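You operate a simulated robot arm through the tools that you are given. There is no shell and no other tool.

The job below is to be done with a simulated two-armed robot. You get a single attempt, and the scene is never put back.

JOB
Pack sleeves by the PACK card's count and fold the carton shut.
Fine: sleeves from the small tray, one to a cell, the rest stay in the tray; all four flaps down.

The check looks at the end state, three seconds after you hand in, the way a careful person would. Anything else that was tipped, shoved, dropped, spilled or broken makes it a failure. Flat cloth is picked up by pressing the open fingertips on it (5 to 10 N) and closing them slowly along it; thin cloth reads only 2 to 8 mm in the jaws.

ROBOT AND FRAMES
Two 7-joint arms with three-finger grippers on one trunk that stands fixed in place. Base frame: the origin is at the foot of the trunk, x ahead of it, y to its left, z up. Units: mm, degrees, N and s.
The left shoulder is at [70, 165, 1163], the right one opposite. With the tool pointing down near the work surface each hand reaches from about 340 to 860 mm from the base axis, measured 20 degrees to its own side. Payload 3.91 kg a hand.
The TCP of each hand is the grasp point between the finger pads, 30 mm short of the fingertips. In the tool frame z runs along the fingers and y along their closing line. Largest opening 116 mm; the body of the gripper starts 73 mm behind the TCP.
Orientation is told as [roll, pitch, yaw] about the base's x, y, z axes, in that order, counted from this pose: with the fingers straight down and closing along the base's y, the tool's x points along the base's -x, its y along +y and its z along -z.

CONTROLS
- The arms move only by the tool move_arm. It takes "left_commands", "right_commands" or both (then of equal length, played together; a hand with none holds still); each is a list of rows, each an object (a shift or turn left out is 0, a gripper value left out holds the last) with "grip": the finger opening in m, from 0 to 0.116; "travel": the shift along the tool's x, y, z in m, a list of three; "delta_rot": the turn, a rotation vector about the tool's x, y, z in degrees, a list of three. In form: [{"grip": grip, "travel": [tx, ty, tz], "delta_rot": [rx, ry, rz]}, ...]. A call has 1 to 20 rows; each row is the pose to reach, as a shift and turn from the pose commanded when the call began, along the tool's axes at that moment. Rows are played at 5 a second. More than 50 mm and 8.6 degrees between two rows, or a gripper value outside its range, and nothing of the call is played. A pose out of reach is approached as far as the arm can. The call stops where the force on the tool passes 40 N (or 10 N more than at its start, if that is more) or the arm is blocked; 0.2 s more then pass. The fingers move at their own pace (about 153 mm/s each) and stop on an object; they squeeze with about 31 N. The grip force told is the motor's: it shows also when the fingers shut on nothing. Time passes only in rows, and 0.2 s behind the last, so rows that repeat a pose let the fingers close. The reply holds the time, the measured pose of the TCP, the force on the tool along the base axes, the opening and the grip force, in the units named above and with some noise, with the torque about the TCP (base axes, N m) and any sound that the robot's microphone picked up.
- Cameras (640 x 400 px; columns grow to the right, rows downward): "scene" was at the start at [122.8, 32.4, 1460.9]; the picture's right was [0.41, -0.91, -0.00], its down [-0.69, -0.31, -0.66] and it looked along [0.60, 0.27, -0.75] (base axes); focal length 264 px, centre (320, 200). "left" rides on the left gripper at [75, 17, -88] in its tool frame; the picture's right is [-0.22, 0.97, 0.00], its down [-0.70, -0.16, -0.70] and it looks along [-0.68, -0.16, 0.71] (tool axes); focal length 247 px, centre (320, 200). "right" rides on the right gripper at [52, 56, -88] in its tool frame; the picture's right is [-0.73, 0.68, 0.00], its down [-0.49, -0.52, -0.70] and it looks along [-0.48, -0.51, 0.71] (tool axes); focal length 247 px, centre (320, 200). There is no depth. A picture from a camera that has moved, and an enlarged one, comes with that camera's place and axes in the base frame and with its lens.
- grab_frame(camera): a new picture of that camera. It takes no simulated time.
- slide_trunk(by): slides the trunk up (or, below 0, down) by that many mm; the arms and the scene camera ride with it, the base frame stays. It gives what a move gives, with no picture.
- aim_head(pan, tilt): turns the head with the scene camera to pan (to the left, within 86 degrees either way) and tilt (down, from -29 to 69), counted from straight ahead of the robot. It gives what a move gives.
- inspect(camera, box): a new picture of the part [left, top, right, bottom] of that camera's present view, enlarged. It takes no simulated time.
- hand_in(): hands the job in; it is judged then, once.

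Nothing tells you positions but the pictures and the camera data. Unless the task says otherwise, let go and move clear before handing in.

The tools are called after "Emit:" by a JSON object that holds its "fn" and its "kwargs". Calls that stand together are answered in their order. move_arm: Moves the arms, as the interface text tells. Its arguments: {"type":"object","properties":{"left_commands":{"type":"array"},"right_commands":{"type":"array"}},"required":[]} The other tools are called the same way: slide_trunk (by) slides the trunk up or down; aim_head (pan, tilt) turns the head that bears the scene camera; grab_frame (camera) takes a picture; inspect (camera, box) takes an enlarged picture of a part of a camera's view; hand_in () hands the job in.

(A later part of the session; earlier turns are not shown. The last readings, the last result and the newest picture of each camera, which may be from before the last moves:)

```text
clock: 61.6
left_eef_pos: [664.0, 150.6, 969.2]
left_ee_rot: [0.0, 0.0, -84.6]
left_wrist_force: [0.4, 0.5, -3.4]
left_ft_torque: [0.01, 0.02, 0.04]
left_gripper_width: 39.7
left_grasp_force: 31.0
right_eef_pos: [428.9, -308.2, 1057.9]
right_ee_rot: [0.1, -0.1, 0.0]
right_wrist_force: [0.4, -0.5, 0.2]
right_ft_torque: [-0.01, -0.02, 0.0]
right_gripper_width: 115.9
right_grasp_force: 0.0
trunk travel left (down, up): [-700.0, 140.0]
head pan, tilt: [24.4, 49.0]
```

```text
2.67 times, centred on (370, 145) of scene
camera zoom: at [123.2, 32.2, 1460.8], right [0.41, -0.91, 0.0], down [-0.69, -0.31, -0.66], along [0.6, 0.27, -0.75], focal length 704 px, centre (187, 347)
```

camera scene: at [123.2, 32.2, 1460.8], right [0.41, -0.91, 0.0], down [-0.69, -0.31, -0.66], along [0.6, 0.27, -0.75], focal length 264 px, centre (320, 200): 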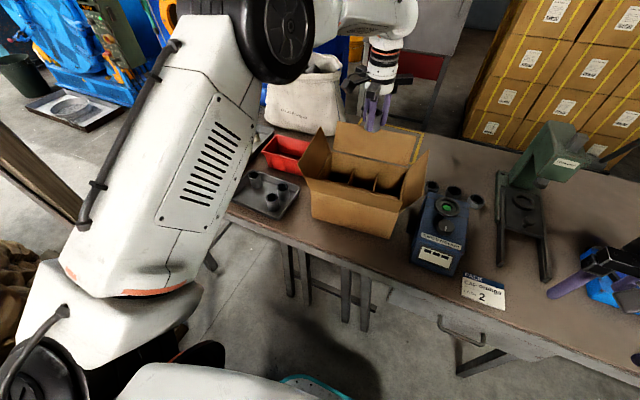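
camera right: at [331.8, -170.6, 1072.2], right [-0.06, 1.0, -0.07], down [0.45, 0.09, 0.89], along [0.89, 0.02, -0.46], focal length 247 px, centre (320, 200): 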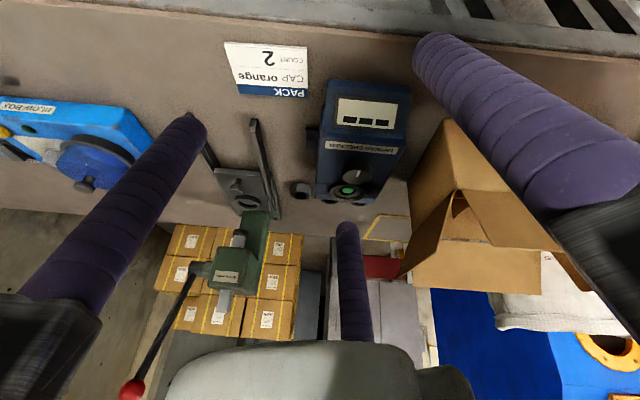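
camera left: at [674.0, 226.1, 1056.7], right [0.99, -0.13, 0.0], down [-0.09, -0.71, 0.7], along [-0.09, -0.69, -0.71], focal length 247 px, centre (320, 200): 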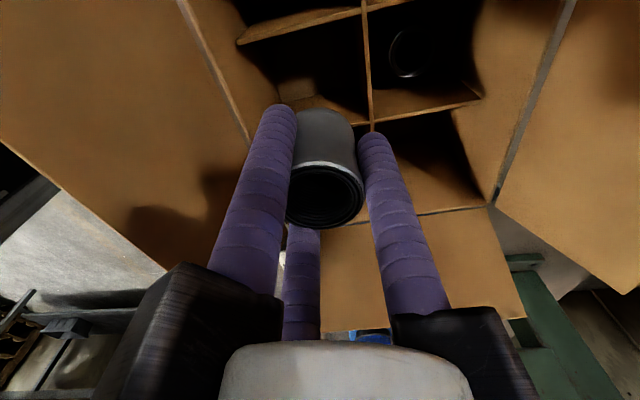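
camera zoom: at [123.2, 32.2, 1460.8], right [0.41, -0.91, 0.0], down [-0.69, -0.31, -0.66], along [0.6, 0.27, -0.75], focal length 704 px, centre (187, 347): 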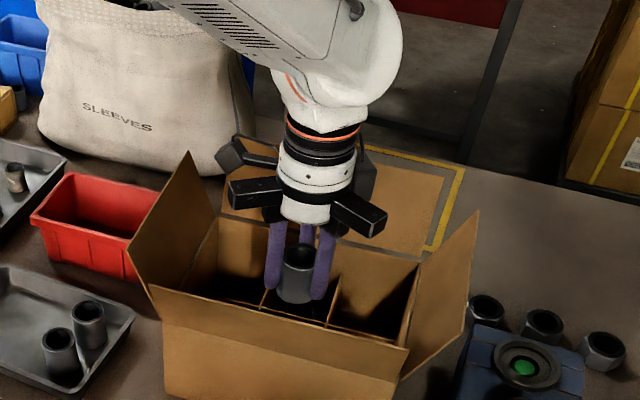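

Alignment here is good: the middle divider is 41.5 mm away, the near wall 56 mm, and the side dividers 42 and 46 mm. I'm descending now.

Emit:
{"fn": "move_arm", "kwargs": {"left_commands": [{"travel": [-0.001, 0, 0.004]}, {"travel": [-0.0015, 0, 0.012]}, {"travel": [-0.0015, 0, 0.024]}, {"travel": [-0.0015, 0, 0.038]}, {"travel": [-0.0015, 0, 0.053]}, {"travel": [-0.0015, 0, 0.068]}, {"travel": [-0.0015, 0, 0.083]}, {"travel": [-0.0015, 0, 0.098]}, {"travel": [-0.0015, 0, 0.112]}, {"travel": [-0.0015, 0, 0.125]}, {"travel": [-0.0015, 0, 0.136]}, {"travel": [-0.0015, 0, 0.144]}, {"travel": [-0.0015, 0, 0.149]}, {"travel": [-0.0015, 0, 0.15]}]}}

Emit:
{"fn": "grab_frame", "kwargs": {"camera": "left"}}

Emit:
{"fn": "inspect", "kwargs": {"camera": "scene", "box": [300, 90, 440, 220]}}

```text
clock: 64.6
left_eef_pos: [663.8, 148.9, 818.3]
left_ee_rot: [0.0, 0.1, -84.5]
left_wrist_force: [0.1, 0.5, -2.1]
left_ft_torque: [-0.01, 0.02, -0.01]
left_gripper_width: 39.3
left_grasp_force: 31.4
right_eef_pos: [428.0, -309.8, 1058.0]
right_ee_rot: [0.1, -0.2, 0.0]
right_wrist_force: [-0.3, -0.5, 1.0]
right_ft_torque: [-0.02, -0.02, 0.02]
right_gripper_width: 116.0
right_grasp_force: 0.0
trunk travel left (down, up): [-700.0, 140.0]
head pan, tilt: [24.4, 49.0]
```

```text
taken
camera left: at [673.6, 225.3, 905.2], right [0.99, -0.13, 0.0], down [-0.09, -0.71, 0.7], along [-0.09, -0.69, -0.71], focal length 247 px, centre (320, 200)
```

left: 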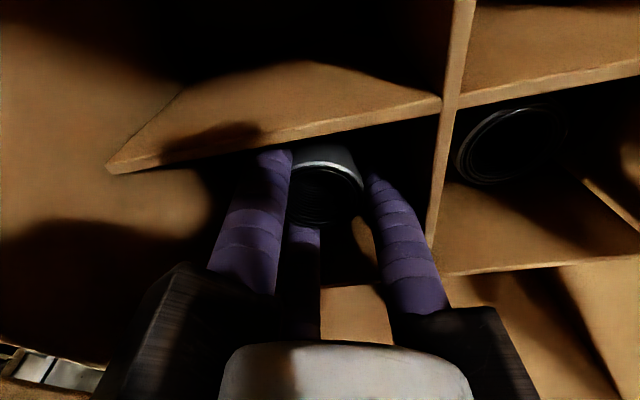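

```text
3.08 times, centred on (370, 155) of scene
camera zoom: at [123.1, 32.3, 1460.8], right [0.41, -0.91, 0.0], down [-0.69, -0.31, -0.66], along [0.6, 0.27, -0.75], focal length 812 px, centre (166, 338)
```

zoom: 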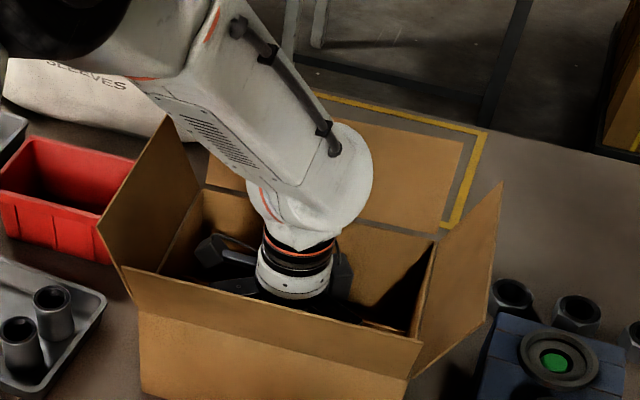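

No contact so far. I'm lowering the last bit slowly.

Emit:
{"fn": "move_arm", "kwargs": {"left_commands": [{"travel": [0, 0, 0.002]}, {"travel": [0, 0, 0.004]}, {"travel": [0, 0, 0.006]}, {"travel": [0, 0, 0.008]}, {"travel": [0, 0, 0.01]}, {"travel": [0, 0, 0.0115]}, {"travel": [0, 0, 0.0125]}, {"travel": [0, 0, 0.0125]}]}}

```text
clock: 66.4
left_eef_pos: [662.6, 147.7, 805.2]
left_ee_rot: [0.2, 0.0, -84.4]
left_wrist_force: [1.4, 0.8, 2.3]
left_ft_torque: [0.02, 0.03, 0.03]
left_gripper_width: 39.3
left_grasp_force: 30.5
right_eef_pos: [427.3, -310.3, 1058.3]
right_ee_rot: [0.0, 0.0, 0.0]
right_wrist_force: [-0.1, -0.1, 0.0]
right_ft_torque: [-0.01, 0.0, -0.01]
right_gripper_width: 116.0
right_grasp_force: 0.1
trunk travel left (down, up): [-700.0, 140.0]
head pan, tilt: [24.4, 49.0]
```

The force is now +2.3 N, so it's on the floor at about the same height as before. I'm releasing and rising.

Emit:
{"fn": "move_arm", "kwargs": {"left_commands": [{"grip": 0.0415}, {"grip": 0.0435}, {"grip": 0.0455}, {"grip": 0.046}, {"grip": 0.046, "travel": [0, 0, -0.002]}, {"travel": [0, 0, -0.006]}, {"travel": [0, 0, -0.012]}, {"travel": [0, 0, -0.02]}, {"travel": [0, 0, -0.03]}, {"travel": [0, 0, -0.045]}, {"travel": [0, 0, -0.07]}, {"travel": [0, 0, -0.11]}, {"travel": [0, 0, -0.15]}, {"travel": [0, 0, -0.19]}, {"travel": [0, 0, -0.23]}, {"travel": [0, 0, -0.27]}, {"travel": [0, 0, -0.27]}]}}

Emit:
{"fn": "grab_frame", "kwargs": {"camera": "left"}}

Emit:
{"fn": "inspect", "kwargs": {"camera": "left", "box": [180, 0, 480, 160]}}

Emit:
{"fn": "inspect", "kwargs": {"camera": "scene", "box": [280, 70, 440, 250]}}

```text
clock: 70.0
left_eef_pos: [662.9, 148.5, 1074.7]
left_ee_rot: [-0.2, 0.0, -84.6]
left_wrist_force: [0.3, -0.3, 0.1]
left_ft_torque: [0.0, -0.01, -0.01]
left_gripper_width: 46.5
left_grasp_force: 0.0
right_eef_pos: [428.5, -309.5, 1057.1]
right_ee_rot: [0.2, 0.0, 0.1]
right_wrist_force: [0.6, 0.3, 0.3]
right_ft_torque: [0.01, 0.02, 0.04]
right_gripper_width: 116.3
right_grasp_force: 0.1
trunk travel left (down, up): [-700.0, 140.0]
head pan, tilt: [24.4, 49.0]
```

```text
taken
camera left: at [671.8, 224.0, 1163.6], right [0.99, -0.13, 0.0], down [-0.09, -0.71, 0.7], along [-0.09, -0.69, -0.71], focal length 247 px, centre (320, 200)
```

left: 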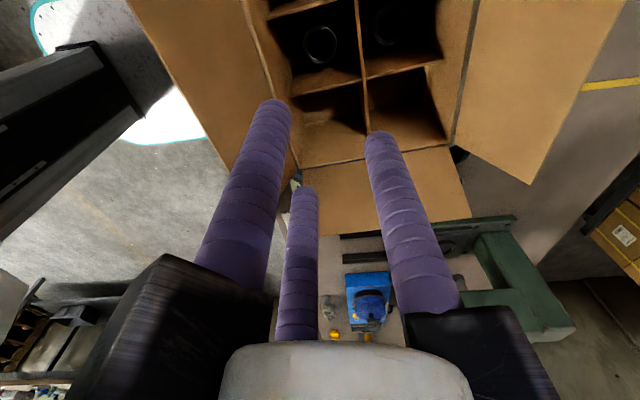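

```text
2.13 times, centred on (330, 80) of left
camera zoom: at [671.8, 224.0, 1163.6], right [0.99, -0.13, 0.0], down [-0.09, -0.71, 0.7], along [-0.09, -0.69, -0.71], focal length 527 px, centre (299, 456)
```

zoom: 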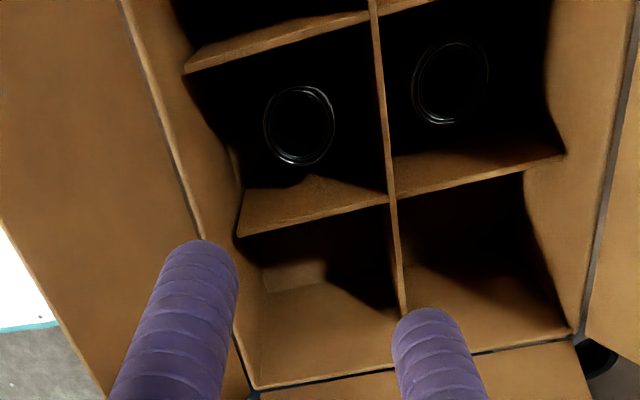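

```text
2.22 times, centred on (360, 160) of scene
camera zoom: at [123.4, 32.3, 1460.8], right [0.41, -0.91, 0.0], down [-0.69, -0.31, -0.66], along [0.6, 0.27, -0.75], focal length 587 px, centre (231, 289)
```

zoom: 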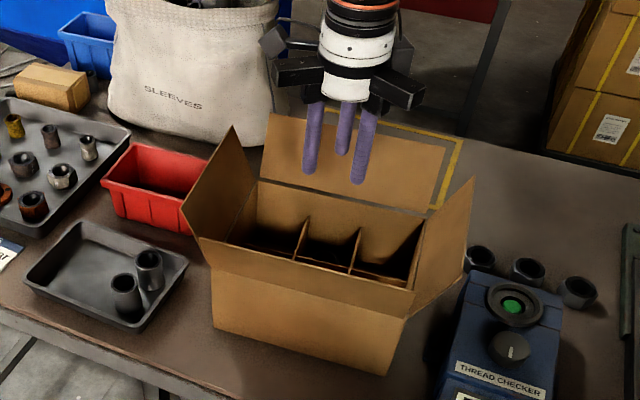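

Both sleeves stand upright in separate cells, and two remain in the tray. Next come the flaps, starting with the left one: I'm closing the fingers, moving outside it and lowering beside it.

Emit:
{"fn": "move_arm", "kwargs": {"left_commands": [{"grip": 0.0, "travel": [0.0395, 0.01, 0]}, {"travel": [0.079, 0.02, 0]}, {"travel": [0.1185, 0.03, 0]}, {"travel": [0.158, 0.04, 0]}, {"travel": [0.1975, 0.05, 0]}, {"travel": [0.237, 0.06, 0]}, {"travel": [0.245, 0.06, 0.03]}, {"travel": [0.245, 0.06, 0.065]}, {"travel": [0.245, 0.06, 0.1]}, {"travel": [0.245, 0.06, 0.1]}]}}

Emit:
{"fn": "grab_frame", "kwargs": {"camera": "left"}}

Emit:
{"fn": "inspect", "kwargs": {"camera": "scene", "box": [250, 60, 440, 250]}}

```text
clock: 72.2
left_eef_pos: [698.0, 398.5, 977.8]
left_ee_rot: [-0.1, -0.1, -84.6]
left_wrist_force: [-1.7, 0.5, 0.5]
left_ft_torque: [0.04, -0.01, 0.01]
left_gripper_width: 9.3
left_grasp_force: 31.1
right_eef_pos: [427.2, -309.1, 1059.0]
right_ee_rot: [0.1, -0.1, 0.0]
right_wrist_force: [-0.7, -1.1, 0.4]
right_ft_torque: [0.0, 0.0, 0.02]
right_gripper_width: 116.1
right_grasp_force: 0.1
trunk travel left (down, up): [-700.0, 140.0]
head pan, tilt: [24.4, 49.0]
```

```text
taken
camera left: at [708.3, 474.6, 1066.4], right [0.99, -0.13, 0.0], down [-0.09, -0.71, 0.7], along [-0.09, -0.69, -0.71], focal length 247 px, centre (320, 200)
```

left: 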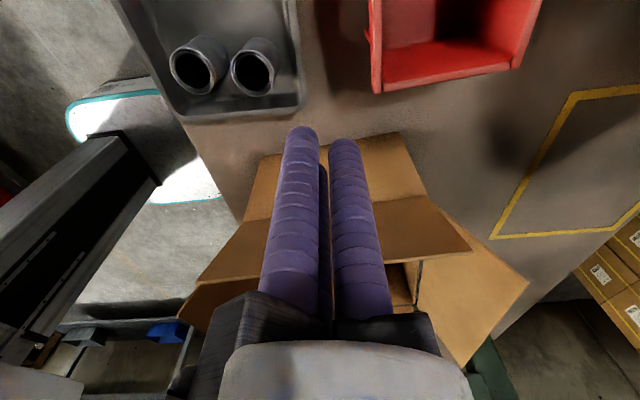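

```text
2.11 times, centred on (345, 155) of scene
camera zoom: at [122.0, 31.9, 1461.0], right [0.41, -0.91, 0.0], down [-0.69, -0.31, -0.66], along [0.6, 0.27, -0.75], focal length 556 px, centre (267, 295)
```

zoom: 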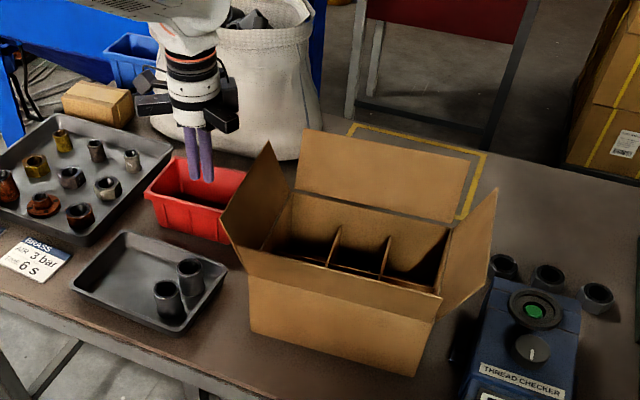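

I'm outside the left flap, and I'll push it inward up to vertical, watching forces.

Emit:
{"fn": "move_arm", "kwargs": {"left_commands": [{"travel": [-0.012, -0.0011, 0]}, {"travel": [-0.024, -0.0023, 0]}, {"travel": [-0.036, -0.0034, 0]}, {"travel": [-0.046, -0.0044, 0]}, {"travel": [-0.056, -0.0054, 0]}, {"travel": [-0.066, -0.0064, 0]}, {"travel": [-0.076, -0.0073, 0]}, {"travel": [-0.086, -0.0083, 0]}, {"travel": [-0.096, -0.0092, 0]}]}}

Emit:
{"fn": "inspect", "kwargs": {"camera": "scene", "box": [250, 60, 440, 250]}}

```text
clock: 74.2
left_eef_pos: [699.4, 300.9, 975.6]
left_ee_rot: [0.0, -0.1, -84.6]
left_wrist_force: [0.2, 0.5, -0.2]
left_ft_torque: [-0.01, 0.02, 0.02]
left_gripper_width: 9.2
left_grasp_force: 31.1
right_eef_pos: [427.5, -310.6, 1058.8]
right_ee_rot: [0.0, -0.2, 0.1]
right_wrist_force: [0.4, 0.1, 0.3]
right_ft_torque: [-0.01, -0.01, -0.02]
right_gripper_width: 115.9
right_grasp_force: 0.1
trunk travel left (down, up): [-700.0, 140.0]
head pan, tilt: [24.4, 49.0]
```

```text
2.11 times, centred on (345, 155) of scene
camera zoom: at [122.9, 32.0, 1460.9], right [0.41, -0.91, 0.0], down [-0.69, -0.31, -0.66], along [0.6, 0.27, -0.75], focal length 556 px, centre (267, 295)
```

zoom: 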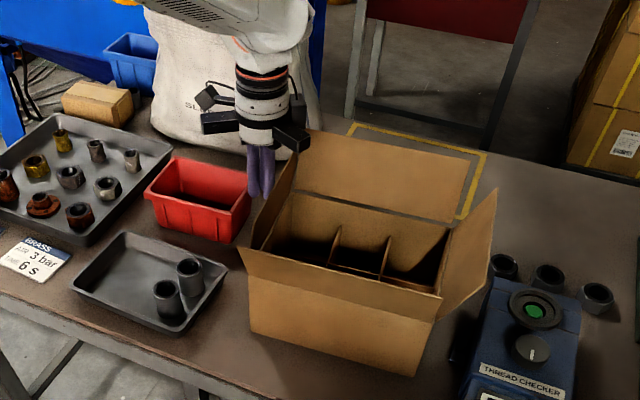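

The flap is at vertical with almost no resistance. I'm following the arc inward and down.

Emit:
{"fn": "move_arm", "kwargs": {"left_commands": [{"travel": [-0.0149, -0.0014, 0]}, {"travel": [-0.0229, -0.0022, 0.002]}, {"travel": [-0.0309, -0.003, 0.005]}, {"travel": [-0.0388, -0.0037, 0.01]}, {"travel": [-0.0458, -0.0044, 0.016]}, {"travel": [-0.0518, -0.005, 0.023]}, {"travel": [-0.0557, -0.0054, 0.031]}, {"travel": [-0.0587, -0.0056, 0.039]}, {"travel": [-0.0607, -0.0058, 0.046]}, {"travel": [-0.0617, -0.0059, 0.051]}, {"travel": [-0.0617, -0.0059, 0.054]}]}}

Emit:
{"fn": "inspect", "kwargs": {"camera": "scene", "box": [250, 60, 440, 250]}}

Emit:
{"fn": "grab_frame", "kwargs": {"camera": "left"}}

```text
clock: 76.6
left_eef_pos: [698.9, 240.6, 923.3]
left_ee_rot: [0.3, 0.0, -84.6]
left_wrist_force: [-0.1, 2.8, 16.9]
left_ft_torque: [0.16, 0.08, -0.05]
left_gripper_width: 9.0
left_grasp_force: 31.1
right_eef_pos: [426.5, -309.0, 1059.9]
right_ee_rot: [0.2, -0.3, 0.2]
right_wrist_force: [-0.4, -0.4, -0.2]
right_ft_torque: [0.02, -0.03, 0.03]
right_gripper_width: 116.1
right_grasp_force: 0.1
trunk travel left (down, up): [-700.0, 140.0]
head pan, tilt: [24.4, 49.0]
```

```text
2.11 times, centred on (345, 155) of scene
camera zoom: at [120.7, 32.0, 1461.4], right [0.41, -0.91, 0.0], down [-0.69, -0.31, -0.66], along [0.6, 0.27, -0.75], focal length 556 px, centre (267, 295)
```

zoom: 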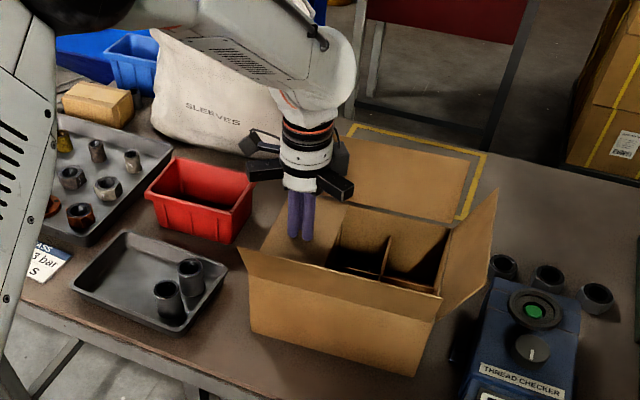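

```text
taken
camera left: at [708.5, 315.8, 1011.5], right [0.99, -0.13, 0.01], down [-0.1, -0.71, 0.7], along [-0.09, -0.69, -0.72], focal length 247 px, centre (320, 200)
```

left: 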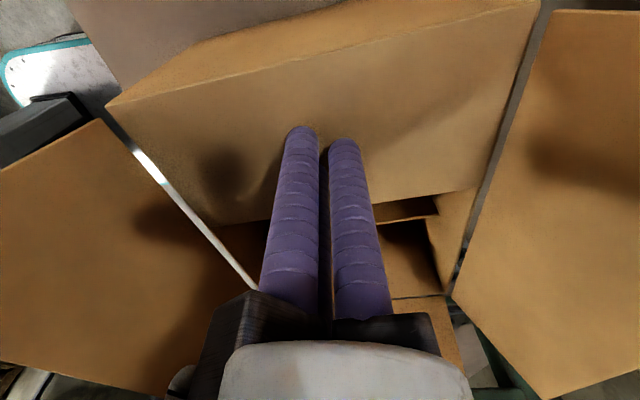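

The left flap is down and I feel 17 N of resistance. I'm lifting a little to see whether it stays.

Emit:
{"fn": "move_arm", "kwargs": {"left_commands": [{"travel": [0, 0, -0.01]}, {"travel": [0, 0, -0.025]}, {"travel": [0, 0, -0.05]}, {"travel": [0, 0, -0.08]}, {"travel": [0, 0, -0.11]}, {"travel": [0, 0, -0.14]}, {"travel": [0, 0, -0.14]}]}}

Emit:
{"fn": "inspect", "kwargs": {"camera": "scene", "box": [250, 60, 440, 250]}}

Emit:
{"fn": "grab_frame", "kwargs": {"camera": "left"}}

```text
clock: 78.2
left_eef_pos: [700.5, 238.3, 1059.2]
left_ee_rot: [0.0, 0.0, -84.6]
left_wrist_force: [-0.2, 0.0, -0.5]
left_ft_torque: [0.04, 0.03, 0.04]
left_gripper_width: 9.2
left_grasp_force: 30.8
right_eef_pos: [428.6, -310.0, 1058.0]
right_ee_rot: [0.1, -0.2, 0.0]
right_wrist_force: [-0.2, 0.0, -0.3]
right_ft_torque: [-0.01, 0.02, -0.04]
right_gripper_width: 116.1
right_grasp_force: 0.1
trunk travel left (down, up): [-700.0, 140.0]
head pan, tilt: [24.4, 49.0]
```

```text
2.11 times, centred on (345, 155) of scene
camera zoom: at [123.3, 32.4, 1460.8], right [0.41, -0.91, 0.0], down [-0.69, -0.31, -0.66], along [0.6, 0.27, -0.75], focal length 556 px, centre (267, 295)
```

zoom: 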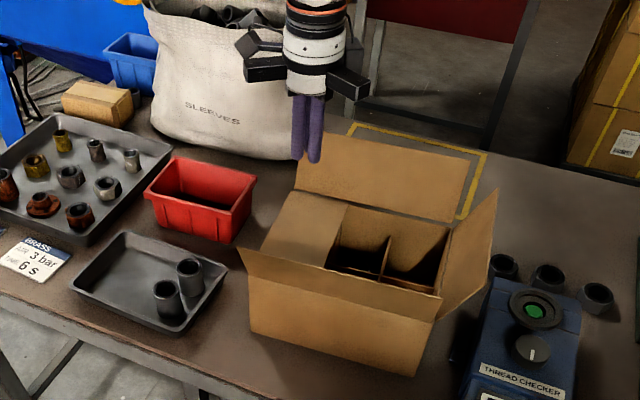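

```text
taken
camera left: at [710.1, 314.6, 1147.4], right [0.99, -0.13, 0.0], down [-0.09, -0.71, 0.7], along [-0.09, -0.69, -0.71], focal length 247 px, centre (320, 200)
```

left: 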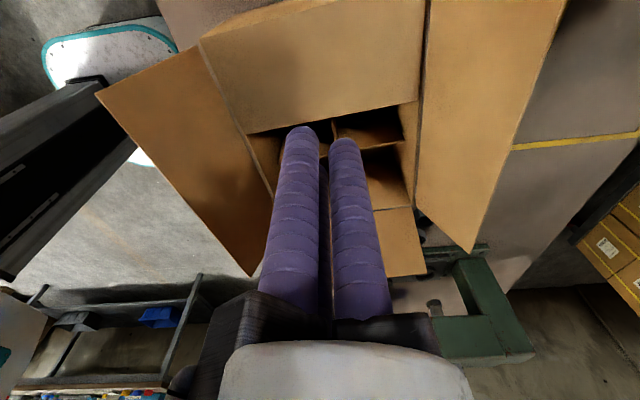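

The left flap stays down on its own. I'm moving the left hand aside and bringing the right hand, fingers closed, to the outside of the right flap.

Emit:
{"fn": "move_arm", "kwargs": {"left_commands": [{"travel": [0.025, -0.01, 0]}, {"travel": [0.05, -0.02, 0]}, {"travel": [0.075, -0.03, 0]}, {"travel": [0.1, -0.04, 0]}, {"travel": [0.125, -0.05, 0]}, {"travel": [0.15, -0.06, 0]}, {"travel": [0.175, -0.07, 0]}, {"travel": [0.2, -0.08, 0]}, {"travel": [0.2, -0.08, 0]}, {"travel": [0.2, -0.08, 0]}], "right_commands": [{"grip": 0.0, "travel": [-0.033, 0.026, 0]}, {"travel": [-0.066, 0.052, 0]}, {"travel": [-0.099, 0.078, 0]}, {"travel": [-0.132, 0.104, 0]}, {"travel": [-0.165, 0.13, 0]}, {"travel": [-0.198, 0.156, 0]}, {"travel": [-0.231, 0.182, 0]}, {"travel": [-0.264, 0.205, 0]}, {"travel": [-0.293, 0.225, 0]}, {"travel": [-0.293, 0.225, 0]}]}}

Emit:
{"fn": "grab_frame", "kwargs": {"camera": "right"}}

Emit:
{"fn": "grab_frame", "kwargs": {"camera": "scene"}}

Emit:
{"fn": "inspect", "kwargs": {"camera": "scene", "box": [290, 60, 480, 250]}}

```text
clock: 80.4
left_eef_pos: [600.4, 432.4, 1063.1]
left_ee_rot: [0.0, 0.0, -84.6]
left_wrist_force: [0.2, 0.2, 0.6]
left_ft_torque: [0.01, 0.0, -0.02]
left_gripper_width: 9.3
left_grasp_force: 30.8
right_eef_pos: [722.0, -84.0, 1063.7]
right_ee_rot: [0.1, -0.1, -0.1]
right_wrist_force: [-0.7, -0.1, 0.4]
right_ft_torque: [0.02, -0.04, -0.02]
right_gripper_width: 9.1
right_grasp_force: 31.1
trunk travel left (down, up): [-700.0, 140.0]
head pan, tilt: [24.4, 49.0]
```

```text
taken
camera right: at [668.9, -28.8, 1152.6], right [0.73, 0.68, 0.0], down [0.49, -0.52, 0.7], along [0.48, -0.51, -0.71], focal length 247 px, centre (320, 200)
```

right: 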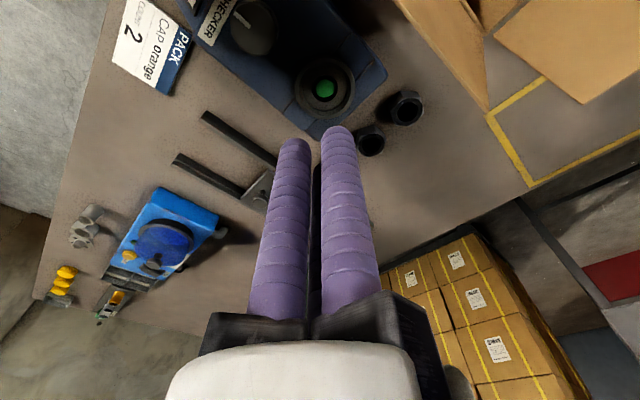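

```text
taken
camera scene: at [122.1, 31.6, 1461.0], right [0.41, -0.91, 0.0], down [-0.69, -0.31, -0.66], along [0.6, 0.27, -0.75], focal length 264 px, centre (320, 200)
```

scene: 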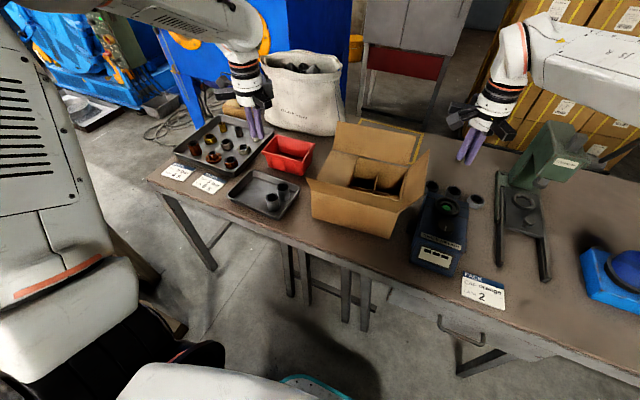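

```text
2.11 times, centred on (385, 155) of scene
camera zoom: at [122.1, 31.6, 1461.0], right [0.41, -0.91, 0.0], down [-0.69, -0.31, -0.66], along [0.6, 0.27, -0.75], focal length 556 px, centre (183, 295)
```

zoom: 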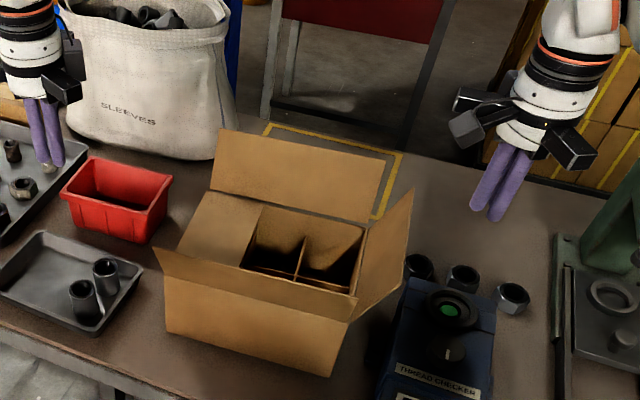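

I'm lowering beside the right flap and pushing it up to vertical.

Emit:
{"fn": "move_arm", "kwargs": {"right_commands": [{"travel": [0, 0, 0.03]}, {"travel": [0, 0, 0.065]}, {"travel": [0, 0, 0.087]}, {"travel": [0, 0.015, 0.087]}, {"travel": [0, 0.03, 0.087]}, {"travel": [0, 0.042, 0.087]}, {"travel": [0, 0.052, 0.087]}, {"travel": [0, 0.062, 0.087]}, {"travel": [0, 0.072, 0.087]}, {"travel": [0, 0.082, 0.087]}, {"travel": [0, 0.09, 0.087]}, {"travel": [0, 0.097, 0.087]}]}}

Emit:
{"fn": "inspect", "kwargs": {"camera": "scene", "box": [290, 60, 480, 250]}}

```text
clock: 83.0
left_eef_pos: [600.8, 432.6, 1061.8]
left_ee_rot: [0.0, 0.0, -84.5]
left_wrist_force: [0.3, -0.4, 0.0]
left_ft_torque: [0.05, 0.04, 0.0]
left_gripper_width: 8.9
left_grasp_force: 30.6
right_eef_pos: [723.1, 11.8, 972.8]
right_ee_rot: [0.1, -0.1, 0.0]
right_wrist_force: [0.8, 0.3, 0.2]
right_ft_torque: [-0.02, -0.02, -0.02]
right_gripper_width: 9.1
right_grasp_force: 31.3
trunk travel left (down, up): [-700.0, 140.0]
head pan, tilt: [24.4, 49.0]
```

```text
2.11 times, centred on (385, 155) of scene
camera zoom: at [122.9, 32.6, 1460.9], right [0.41, -0.91, 0.0], down [-0.69, -0.31, -0.66], along [0.6, 0.27, -0.75], focal length 556 px, centre (183, 295)
```

zoom: 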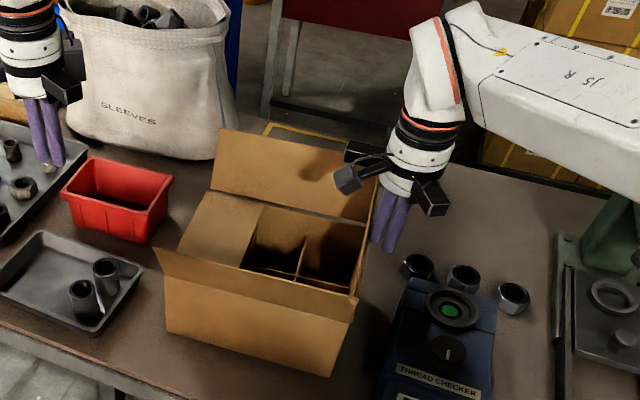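

Emit:
{"fn": "move_arm", "kwargs": {"right_commands": [{"travel": [0, 0.015, 0]}, {"travel": [0, 0.023, 0]}, {"travel": [0, 0.031, 0.003]}, {"travel": [0, 0.039, 0.007]}, {"travel": [0, 0.046, 0.013]}, {"travel": [0, 0.052, 0.02]}, {"travel": [0, 0.056, 0.028]}, {"travel": [0, 0.059, 0.036]}, {"travel": [0, 0.061, 0.043]}, {"travel": [0, 0.062, 0.047]}, {"travel": [0, 0.062, 0.05]}]}}

Emit:
{"fn": "inspect", "kwargs": {"camera": "scene", "box": [290, 60, 480, 250]}}

```text
clock: 85.4
left_eef_pos: [600.8, 432.2, 1062.2]
left_ee_rot: [0.0, 0.0, -84.5]
left_wrist_force: [0.5, 0.7, 0.7]
left_ft_torque: [-0.03, 0.0, -0.01]
left_gripper_width: 9.0
left_grasp_force: 31.1
right_eef_pos: [721.9, 76.0, 925.1]
right_ee_rot: [0.1, -0.2, 0.1]
right_wrist_force: [0.4, 1.2, 3.5]
right_ft_torque: [-0.01, 0.04, 0.02]
right_gripper_width: 9.2
right_grasp_force: 31.1
trunk travel left (down, up): [-700.0, 140.0]
head pan, tilt: [24.4, 49.0]
```

```text
2.11 times, centred on (385, 155) of scene
camera zoom: at [122.4, 32.6, 1461.0], right [0.41, -0.91, 0.0], down [-0.69, -0.31, -0.66], along [0.6, 0.27, -0.75], focal length 556 px, centre (183, 295)
```

zoom: 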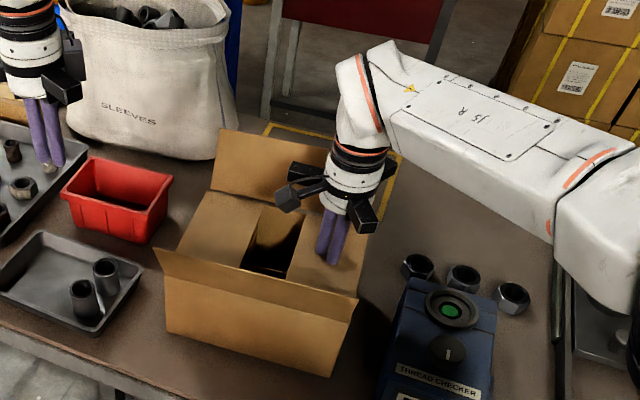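

It's nearly down, so I'm pressing a couple of millimetres more and then lifting off.

Emit:
{"fn": "move_arm", "kwargs": {"right_commands": [{"travel": [0, 0, 0.001]}, {"travel": [0, 0, 0.002]}, {"travel": [0, 0, 0.003]}, {"travel": [0, 0, 0.003]}]}}

Emit:
{"fn": "move_arm", "kwargs": {"right_commands": [{"travel": [0, 0, -0.01]}, {"travel": [0, 0, -0.03]}, {"travel": [0, 0, -0.06]}, {"travel": [0, 0, -0.1]}, {"travel": [0, 0, -0.14]}, {"travel": [0, 0, -0.14]}]}}

Emit:
{"fn": "inspect", "kwargs": {"camera": "scene", "box": [290, 60, 480, 250]}}

Emit:
{"fn": "grab_frame", "kwargs": {"camera": "right"}}

```text
clock: 86.4
left_eef_pos: [598.7, 432.2, 1062.3]
left_ee_rot: [0.2, 0.1, -84.5]
left_wrist_force: [-0.2, -0.4, 0.0]
left_ft_torque: [0.01, -0.05, -0.02]
left_gripper_width: 9.2
left_grasp_force: 31.7
right_eef_pos: [720.6, 75.0, 922.4]
right_ee_rot: [0.1, -0.3, -0.1]
right_wrist_force: [11.0, 5.0, 22.2]
right_ft_torque: [-0.03, -0.29, -0.03]
right_gripper_width: 9.0
right_grasp_force: 30.4
trunk travel left (down, up): [-700.0, 140.0]
head pan, tilt: [24.4, 49.0]
```

```text
clock: 87.8
left_eef_pos: [600.6, 432.6, 1062.3]
left_ee_rot: [0.0, -0.1, -84.5]
left_wrist_force: [0.4, -0.7, 0.4]
left_ft_torque: [-0.01, 0.04, -0.01]
left_gripper_width: 9.0
left_grasp_force: 31.7
right_eef_pos: [722.6, 71.2, 1059.4]
right_ee_rot: [0.1, 0.0, 0.1]
right_wrist_force: [0.3, -0.4, 0.5]
right_ft_torque: [0.0, 0.02, 0.02]
right_gripper_width: 9.3
right_grasp_force: 30.5
trunk travel left (down, up): [-700.0, 140.0]
head pan, tilt: [24.4, 49.0]
```

```text
2.11 times, centred on (385, 155) of scene
camera zoom: at [123.7, 32.2, 1460.8], right [0.41, -0.91, 0.0], down [-0.69, -0.31, -0.66], along [0.6, 0.27, -0.75], focal length 556 px, centre (183, 295)
```

zoom: 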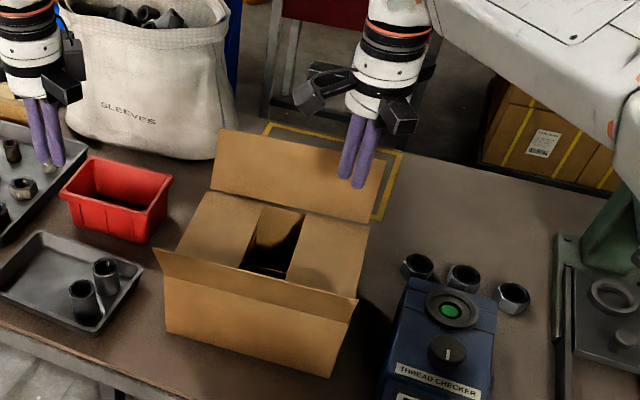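

```text
taken
camera right: at [669.3, 127.5, 1148.0], right [0.73, 0.68, 0.0], down [0.49, -0.52, 0.7], along [0.48, -0.51, -0.72], focal length 247 px, centre (320, 200)
```

right: 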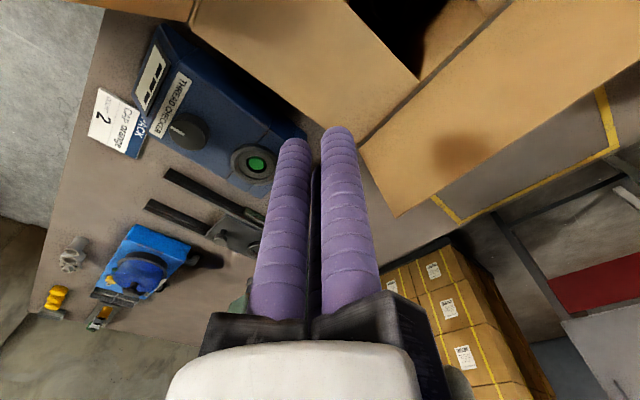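

Both side flaps are down. The far flap needs its push from behind, near the reach limit, so I'll retreat the right hand and try the left hand tilted 30° outward to get over and behind it.

Emit:
{"fn": "move_arm", "kwargs": {"right_commands": [{"travel": [0.025, -0.036, 0]}, {"travel": [0.05, -0.072, 0]}, {"travel": [0.075, -0.108, 0]}, {"travel": [0.1, -0.144, 0]}, {"travel": [0.125, -0.18, 0]}, {"travel": [0.15, -0.216, 0]}, {"travel": [0.175, -0.252, 0]}, {"travel": [0.2, -0.288, 0]}, {"travel": [0.222, -0.321, 0]}, {"travel": [0.222, -0.321, 0]}, {"travel": [0.222, -0.321, 0]}, {"travel": [0.222, -0.321, 0]}, {"travel": [0.222, -0.321, 0]}, {"travel": [0.222, -0.321, 0]}, {"travel": [0.222, -0.321, 0]}, {"travel": [0.222, -0.321, 0]}], "left_commands": [{}, {}, {}, {}, {"travel": [-0.027, 0.026, 0]}, {"travel": [-0.054, 0.052, 0], "delta_rot": [-3, -0.3, 0]}, {"travel": [-0.08, 0.078, 0], "delta_rot": [-6, -0.6, 0]}, {"travel": [-0.107, 0.104, 0], "delta_rot": [-9, -0.9, 0]}, {"travel": [-0.134, 0.13, 0], "delta_rot": [-12, -1.2, 0]}, {"travel": [-0.161, 0.156, 0], "delta_rot": [-15, -1.4, 0]}, {"travel": [-0.188, 0.182, 0], "delta_rot": [-18, -1.7, 0]}, {"travel": [-0.215, 0.208, 0], "delta_rot": [-21, -2, 0]}, {"travel": [-0.241, 0.234, 0], "delta_rot": [-24, -2.3, 0]}, {"travel": [-0.268, 0.26, 0], "delta_rot": [-27, -2.6, 0]}, {"travel": [-0.268, 0.26, 0], "delta_rot": [-30, -2.9, 0]}, {"travel": [-0.268, 0.26, 0], "delta_rot": [-30, -2.9, 0]}]}}

Emit:
{"fn": "grab_frame", "kwargs": {"camera": "scene"}}

Emit:
{"fn": "inspect", "kwargs": {"camera": "scene", "box": [290, 50, 480, 250]}}

Emit:
{"fn": "grab_frame", "kwargs": {"camera": "left"}}

```text
clock: 91.2
left_eef_pos: [883.7, 190.2, 1058.9]
left_ee_rot: [30.1, -2.7, -85.3]
left_wrist_force: [0.4, -0.6, 0.3]
left_ft_torque: [0.01, 0.02, 0.01]
left_gripper_width: 9.2
left_grasp_force: 30.8
right_eef_pos: [501.8, -248.4, 1059.0]
right_ee_rot: [0.1, -0.1, 0.1]
right_wrist_force: [0.3, 0.0, -0.3]
right_ft_torque: [-0.02, 0.03, 0.02]
right_gripper_width: 9.1
right_grasp_force: 30.6
trunk travel left (down, up): [-700.0, 140.0]
head pan, tilt: [24.4, 49.0]
```

```text
taken
camera scene: at [123.4, 32.1, 1460.8], right [0.41, -0.91, 0.0], down [-0.69, -0.31, -0.66], along [0.6, 0.27, -0.75], focal length 264 px, centre (320, 200)
```

scene: 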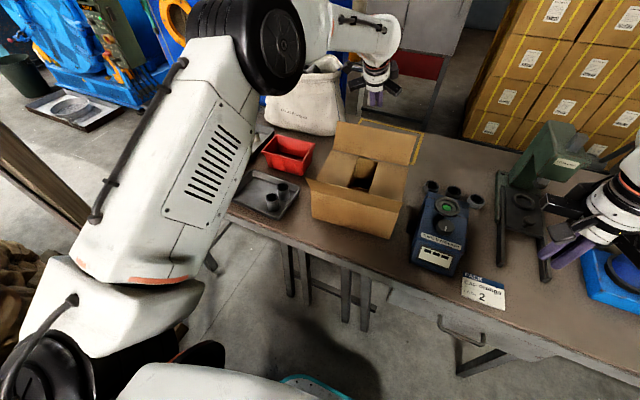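

```text
2.00 times, centred on (385, 150) of scene
camera zoom: at [123.4, 32.1, 1460.8], right [0.41, -0.91, 0.0], down [-0.69, -0.31, -0.66], along [0.6, 0.27, -0.75], focal length 528 px, centre (190, 300)
```

zoom: 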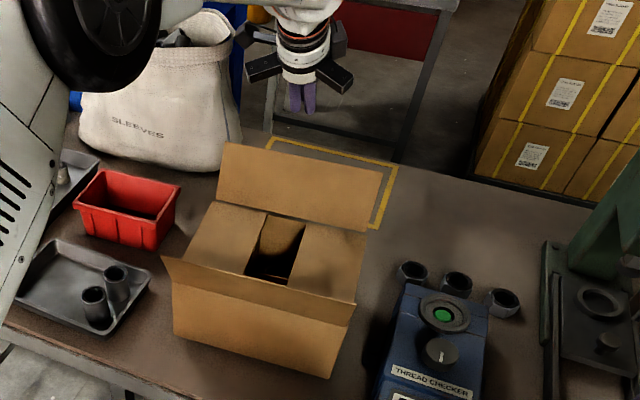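

```text
taken
camera left: at [848.0, 265.3, 1140.6], right [0.86, -0.13, 0.5], down [-0.43, -0.71, 0.56], along [0.28, -0.69, -0.66], focal length 247 px, centre (320, 200)
```

left: 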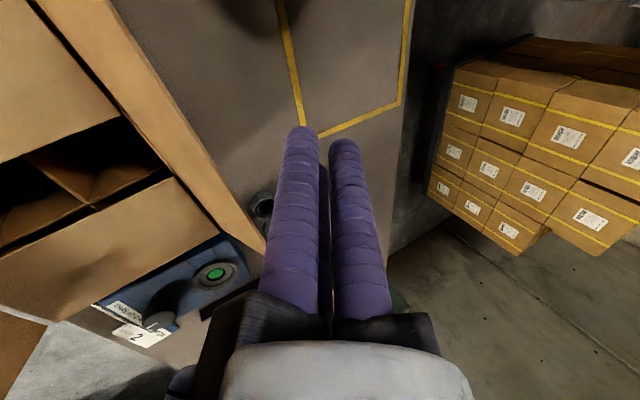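

It reached: fingers tilted 30°, tips beyond the far flap's edge, which I now put near x≈848, z≈975. I'm lowering behind the flap.

Emit:
{"fn": "move_arm", "kwargs": {"left_commands": [{"travel": [0.0011, -0.0108, 0.0187]}, {"travel": [0.0021, -0.0215, 0.0374]}, {"travel": [0.0032, -0.0323, 0.0561]}, {"travel": [0.004, -0.0405, 0.0705]}, {"travel": [0.0047, -0.0478, 0.0831]}, {"travel": [0.0047, -0.0478, 0.0831]}]}}

Emit:
{"fn": "inspect", "kwargs": {"camera": "scene", "box": [290, 50, 480, 250]}}

Emit:
{"fn": "grab_frame", "kwargs": {"camera": "left"}}

```text
clock: 92.6
left_eef_pos: [883.9, 189.5, 965.1]
left_ee_rot: [30.1, -2.8, -85.3]
left_wrist_force: [0.6, -0.2, -0.5]
left_ft_torque: [0.02, 0.02, -0.01]
left_gripper_width: 9.0
left_grasp_force: 31.4
right_eef_pos: [500.9, -247.3, 1059.4]
right_ee_rot: [0.1, -0.2, 0.0]
right_wrist_force: [-0.4, 0.8, -0.5]
right_ft_torque: [-0.01, 0.02, 0.01]
right_gripper_width: 9.0
right_grasp_force: 31.1
trunk travel left (down, up): [-700.0, 140.0]
head pan, tilt: [24.4, 49.0]
```

```text
2.00 times, centred on (385, 150) of scene
camera zoom: at [122.5, 32.2, 1460.9], right [0.41, -0.91, 0.0], down [-0.69, -0.31, -0.66], along [0.6, 0.27, -0.75], focal length 528 px, centre (190, 300)
```

zoom: 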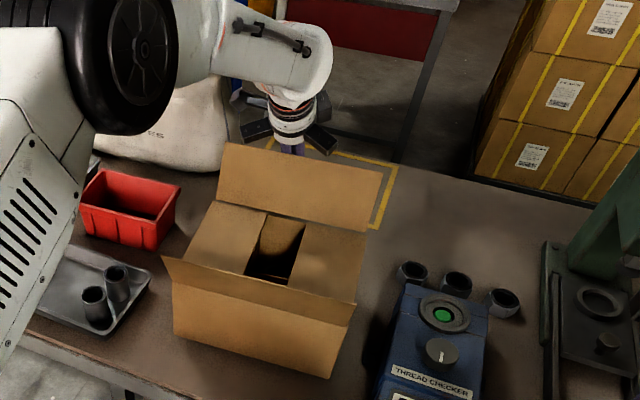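

```text
taken
camera left: at [848.2, 266.2, 1045.9], right [0.86, -0.13, 0.5], down [-0.43, -0.71, 0.56], along [0.28, -0.69, -0.66], focal length 247 px, centre (320, 200)
```

left: 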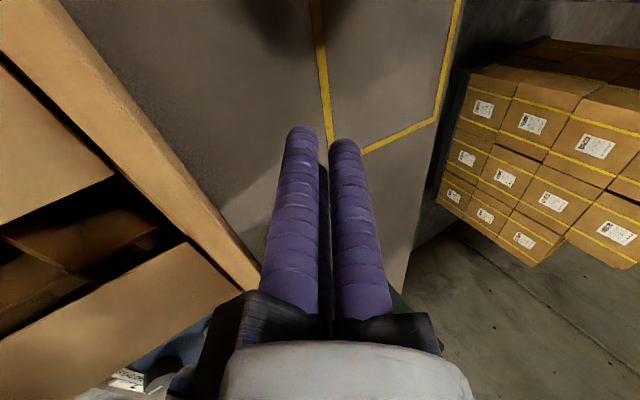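

The fingers are behind the far flap with no contact. I'm drawing it toward me past vertical.

Emit:
{"fn": "move_arm", "kwargs": {"left_commands": [{"travel": [0.0012, -0.0129, -0.0075]}, {"travel": [0.0024, -0.0254, -0.0159]}, {"travel": [0.0036, -0.0373, -0.0251]}, {"travel": [0.0046, -0.0475, -0.0333]}, {"travel": [0.0055, -0.0569, -0.0411]}, {"travel": [0.0064, -0.0662, -0.0488]}, {"travel": [0.0073, -0.076, -0.0557]}, {"travel": [0.0082, -0.085, -0.062]}, {"travel": [0.0086, -0.0888, -0.0654]}]}}

Emit:
{"fn": "inspect", "kwargs": {"camera": "scene", "box": [290, 50, 480, 250]}}

Emit:
{"fn": "grab_frame", "kwargs": {"camera": "left"}}

```text
clock: 94.6
left_eef_pos: [773.5, 188.2, 975.7]
left_ee_rot: [30.1, -2.8, -85.2]
left_wrist_force: [0.2, 0.0, -1.1]
left_ft_torque: [-0.02, -0.01, -0.03]
left_gripper_width: 9.2
left_grasp_force: 30.8
right_eef_pos: [501.9, -248.6, 1059.0]
right_ee_rot: [0.2, -0.1, 0.0]
right_wrist_force: [0.5, -0.3, 0.4]
right_ft_torque: [-0.01, 0.01, 0.0]
right_gripper_width: 9.1
right_grasp_force: 30.7
trunk travel left (down, up): [-700.0, 140.0]
head pan, tilt: [24.4, 49.0]
```

```text
2.00 times, centred on (385, 150) of scene
camera zoom: at [122.7, 32.2, 1460.9], right [0.41, -0.91, 0.0], down [-0.69, -0.31, -0.66], along [0.6, 0.27, -0.75], focal length 528 px, centre (190, 300)
```

zoom: 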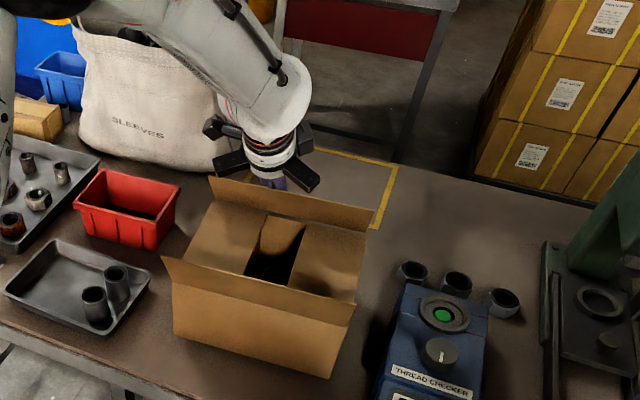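

```text
taken
camera left: at [738.3, 264.1, 1057.7], right [0.86, -0.13, 0.5], down [-0.43, -0.71, 0.56], along [0.28, -0.69, -0.66], focal length 247 px, centre (320, 200)
```

left: 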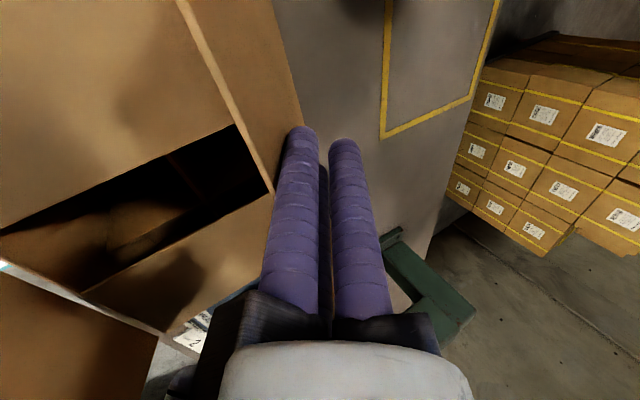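

Emit:
{"fn": "move_arm", "kwargs": {"left_commands": [{"travel": [0.0008, -0.008, 0.0]}, {"travel": [0.0016, -0.0162, 0.0022]}, {"travel": [0.0023, -0.0239, 0.0046]}, {"travel": [0.003, -0.0313, 0.0084]}, {"travel": [0.0037, -0.0387, 0.0133]}, {"travel": [0.0044, -0.0453, 0.0188]}, {"travel": [0.0049, -0.0505, 0.0238]}, {"travel": [0.0051, -0.0525, 0.0273]}, {"travel": [0.0051, -0.0525, 0.0273]}]}}

Emit:
{"fn": "inspect", "kwargs": {"camera": "scene", "box": [290, 50, 480, 250]}}

Emit:
{"fn": "grab_frame", "kwargs": {"camera": "left"}}

```text
clock: 96.6
left_eef_pos: [742.4, 188.4, 927.6]
left_ee_rot: [30.2, -2.8, -85.3]
left_wrist_force: [0.5, 2.2, 9.4]
left_ft_torque: [0.15, -0.06, -0.05]
left_gripper_width: 9.3
left_grasp_force: 30.9
right_eef_pos: [501.3, -248.5, 1059.2]
right_ee_rot: [0.1, 0.0, 0.1]
right_wrist_force: [-0.6, -0.5, 0.4]
right_ft_torque: [-0.01, 0.0, -0.01]
right_gripper_width: 9.0
right_grasp_force: 31.0
trunk travel left (down, up): [-700.0, 140.0]
head pan, tilt: [24.4, 49.0]
```

```text
2.00 times, centred on (385, 150) of scene
camera zoom: at [121.5, 32.0, 1461.1], right [0.41, -0.91, 0.0], down [-0.69, -0.31, -0.66], along [0.6, 0.27, -0.75], focal length 528 px, centre (190, 300)
```

zoom: 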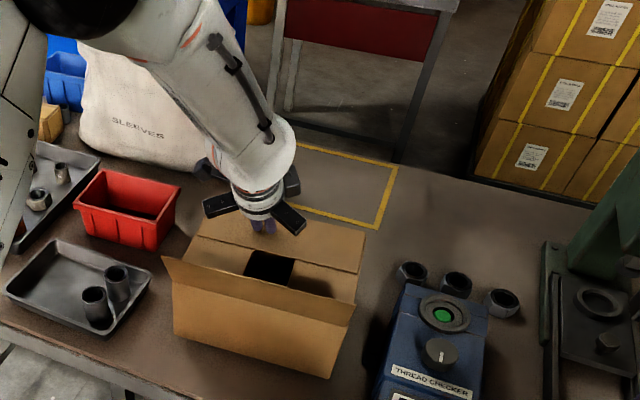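

```text
taken
camera left: at [706.8, 264.7, 1009.3], right [0.86, -0.13, 0.5], down [-0.43, -0.71, 0.56], along [0.28, -0.69, -0.66], focal length 247 px, centre (320, 200)
```

left: 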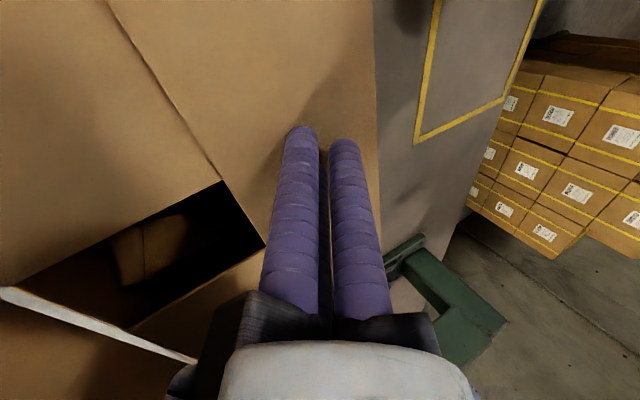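

The far flap is on its stop. I'm pressing a touch more and then lifting off to check that it stays.

Emit:
{"fn": "move_arm", "kwargs": {"left_commands": [{"travel": [0.0001, -0.0005, 0.0009]}, {"travel": [0.0001, -0.001, 0.0017]}, {"travel": [0.0001, -0.001, 0.0017]}, {"travel": [-0.0005, 0.005, -0.0087]}, {"travel": [-0.0015, 0.016, -0.028]}, {"travel": [-0.003, 0.033, -0.057]}, {"travel": [-0.0045, 0.05, -0.086]}, {"travel": [-0.006, 0.067, -0.117]}, {"travel": [-0.006, 0.067, -0.117]}]}}

Emit:
{"fn": "inspect", "kwargs": {"camera": "scene", "box": [290, 50, 480, 250]}}

```text
clock: 98.6
left_eef_pos: [743.5, 190.7, 1060.5]
left_ee_rot: [30.0, -2.6, -85.3]
left_wrist_force: [0.4, 0.3, -0.3]
left_ft_torque: [-0.04, 0.0, -0.02]
left_gripper_width: 9.2
left_grasp_force: 31.0
right_eef_pos: [503.3, -247.5, 1058.2]
right_ee_rot: [0.1, -0.1, 0.0]
right_wrist_force: [-0.9, -0.3, -0.8]
right_ft_torque: [0.0, -0.02, 0.03]
right_gripper_width: 9.4
right_grasp_force: 31.1
trunk travel left (down, up): [-700.0, 140.0]
head pan, tilt: [24.4, 49.0]
```

```text
2.00 times, centred on (385, 150) of scene
camera zoom: at [123.8, 32.2, 1460.8], right [0.41, -0.91, 0.0], down [-0.69, -0.31, -0.66], along [0.6, 0.27, -0.75], focal length 528 px, centre (190, 300)
```

zoom: 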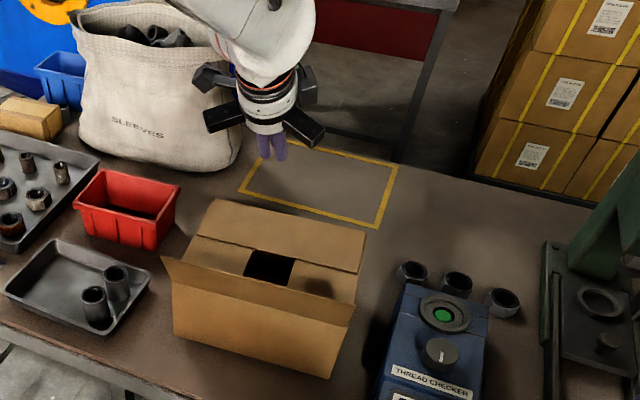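

The far flap stays down. Now the near flap: I'm untilting and moving the left hand back to the robot side of it.

Emit:
{"fn": "move_arm", "kwargs": {"left_commands": [{"travel": [0.0061, -0.0242, -0.0143], "delta_rot": [3.75, 0.36, 0]}, {"travel": [0.0122, -0.0484, -0.0285], "delta_rot": [7.5, 0.72, 0]}, {"travel": [0.0183, -0.0726, -0.0428], "delta_rot": [11.25, 1.1, 0]}, {"travel": [0.0244, -0.0968, -0.057], "delta_rot": [15, 1.45, 0]}, {"travel": [0.0305, -0.121, -0.0713], "delta_rot": [18.7, 1.8, 0]}, {"travel": [0.0366, -0.1452, -0.0855], "delta_rot": [22.4, 2.2, 0]}, {"travel": [0.0427, -0.1694, -0.0998], "delta_rot": [26.1, 2.5, 0]}, {"travel": [0.0488, -0.1936, -0.114], "delta_rot": [29.9, 2.9, 0]}, {"travel": [0.0488, -0.1936, -0.114], "delta_rot": [29.9, 2.9, 0]}]}}

Emit:
{"fn": "grab_frame", "kwargs": {"camera": "left"}}

Emit:
{"fn": "inspect", "kwargs": {"camera": "scene", "box": [250, 50, 440, 250]}}

```text
clock: 100.6
left_eef_pos: [515.0, 219.7, 1063.8]
left_ee_rot: [0.1, 0.1, -84.6]
left_wrist_force: [0.0, 1.1, 1.1]
left_ft_torque: [0.01, -0.01, -0.03]
left_gripper_width: 9.2
left_grasp_force: 30.8
right_eef_pos: [502.1, -249.0, 1058.1]
right_ee_rot: [0.2, 0.0, -0.1]
right_wrist_force: [-0.1, -0.2, -0.9]
right_ft_torque: [-0.01, 0.03, 0.0]
right_gripper_width: 9.2
right_grasp_force: 30.6
trunk travel left (down, up): [-700.0, 140.0]
head pan, tilt: [24.4, 49.0]
```

```text
taken
camera left: at [523.3, 296.3, 1151.9], right [0.99, -0.13, 0.0], down [-0.09, -0.71, 0.7], along [-0.09, -0.69, -0.71], focal length 247 px, centre (320, 200)
```

left: 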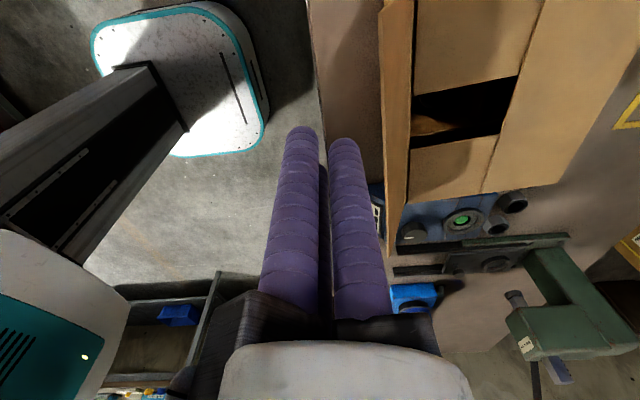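

```text
2.00 times, centred on (345, 150) of scene
camera zoom: at [123.3, 32.1, 1460.8], right [0.41, -0.91, 0.0], down [-0.69, -0.31, -0.66], along [0.6, 0.27, -0.75], focal length 528 px, centre (270, 300)
```

zoom: 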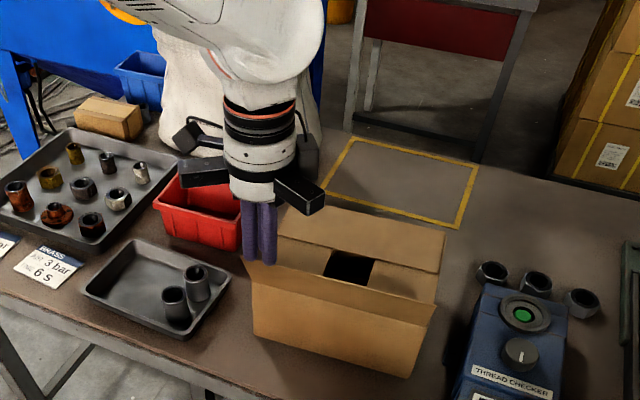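

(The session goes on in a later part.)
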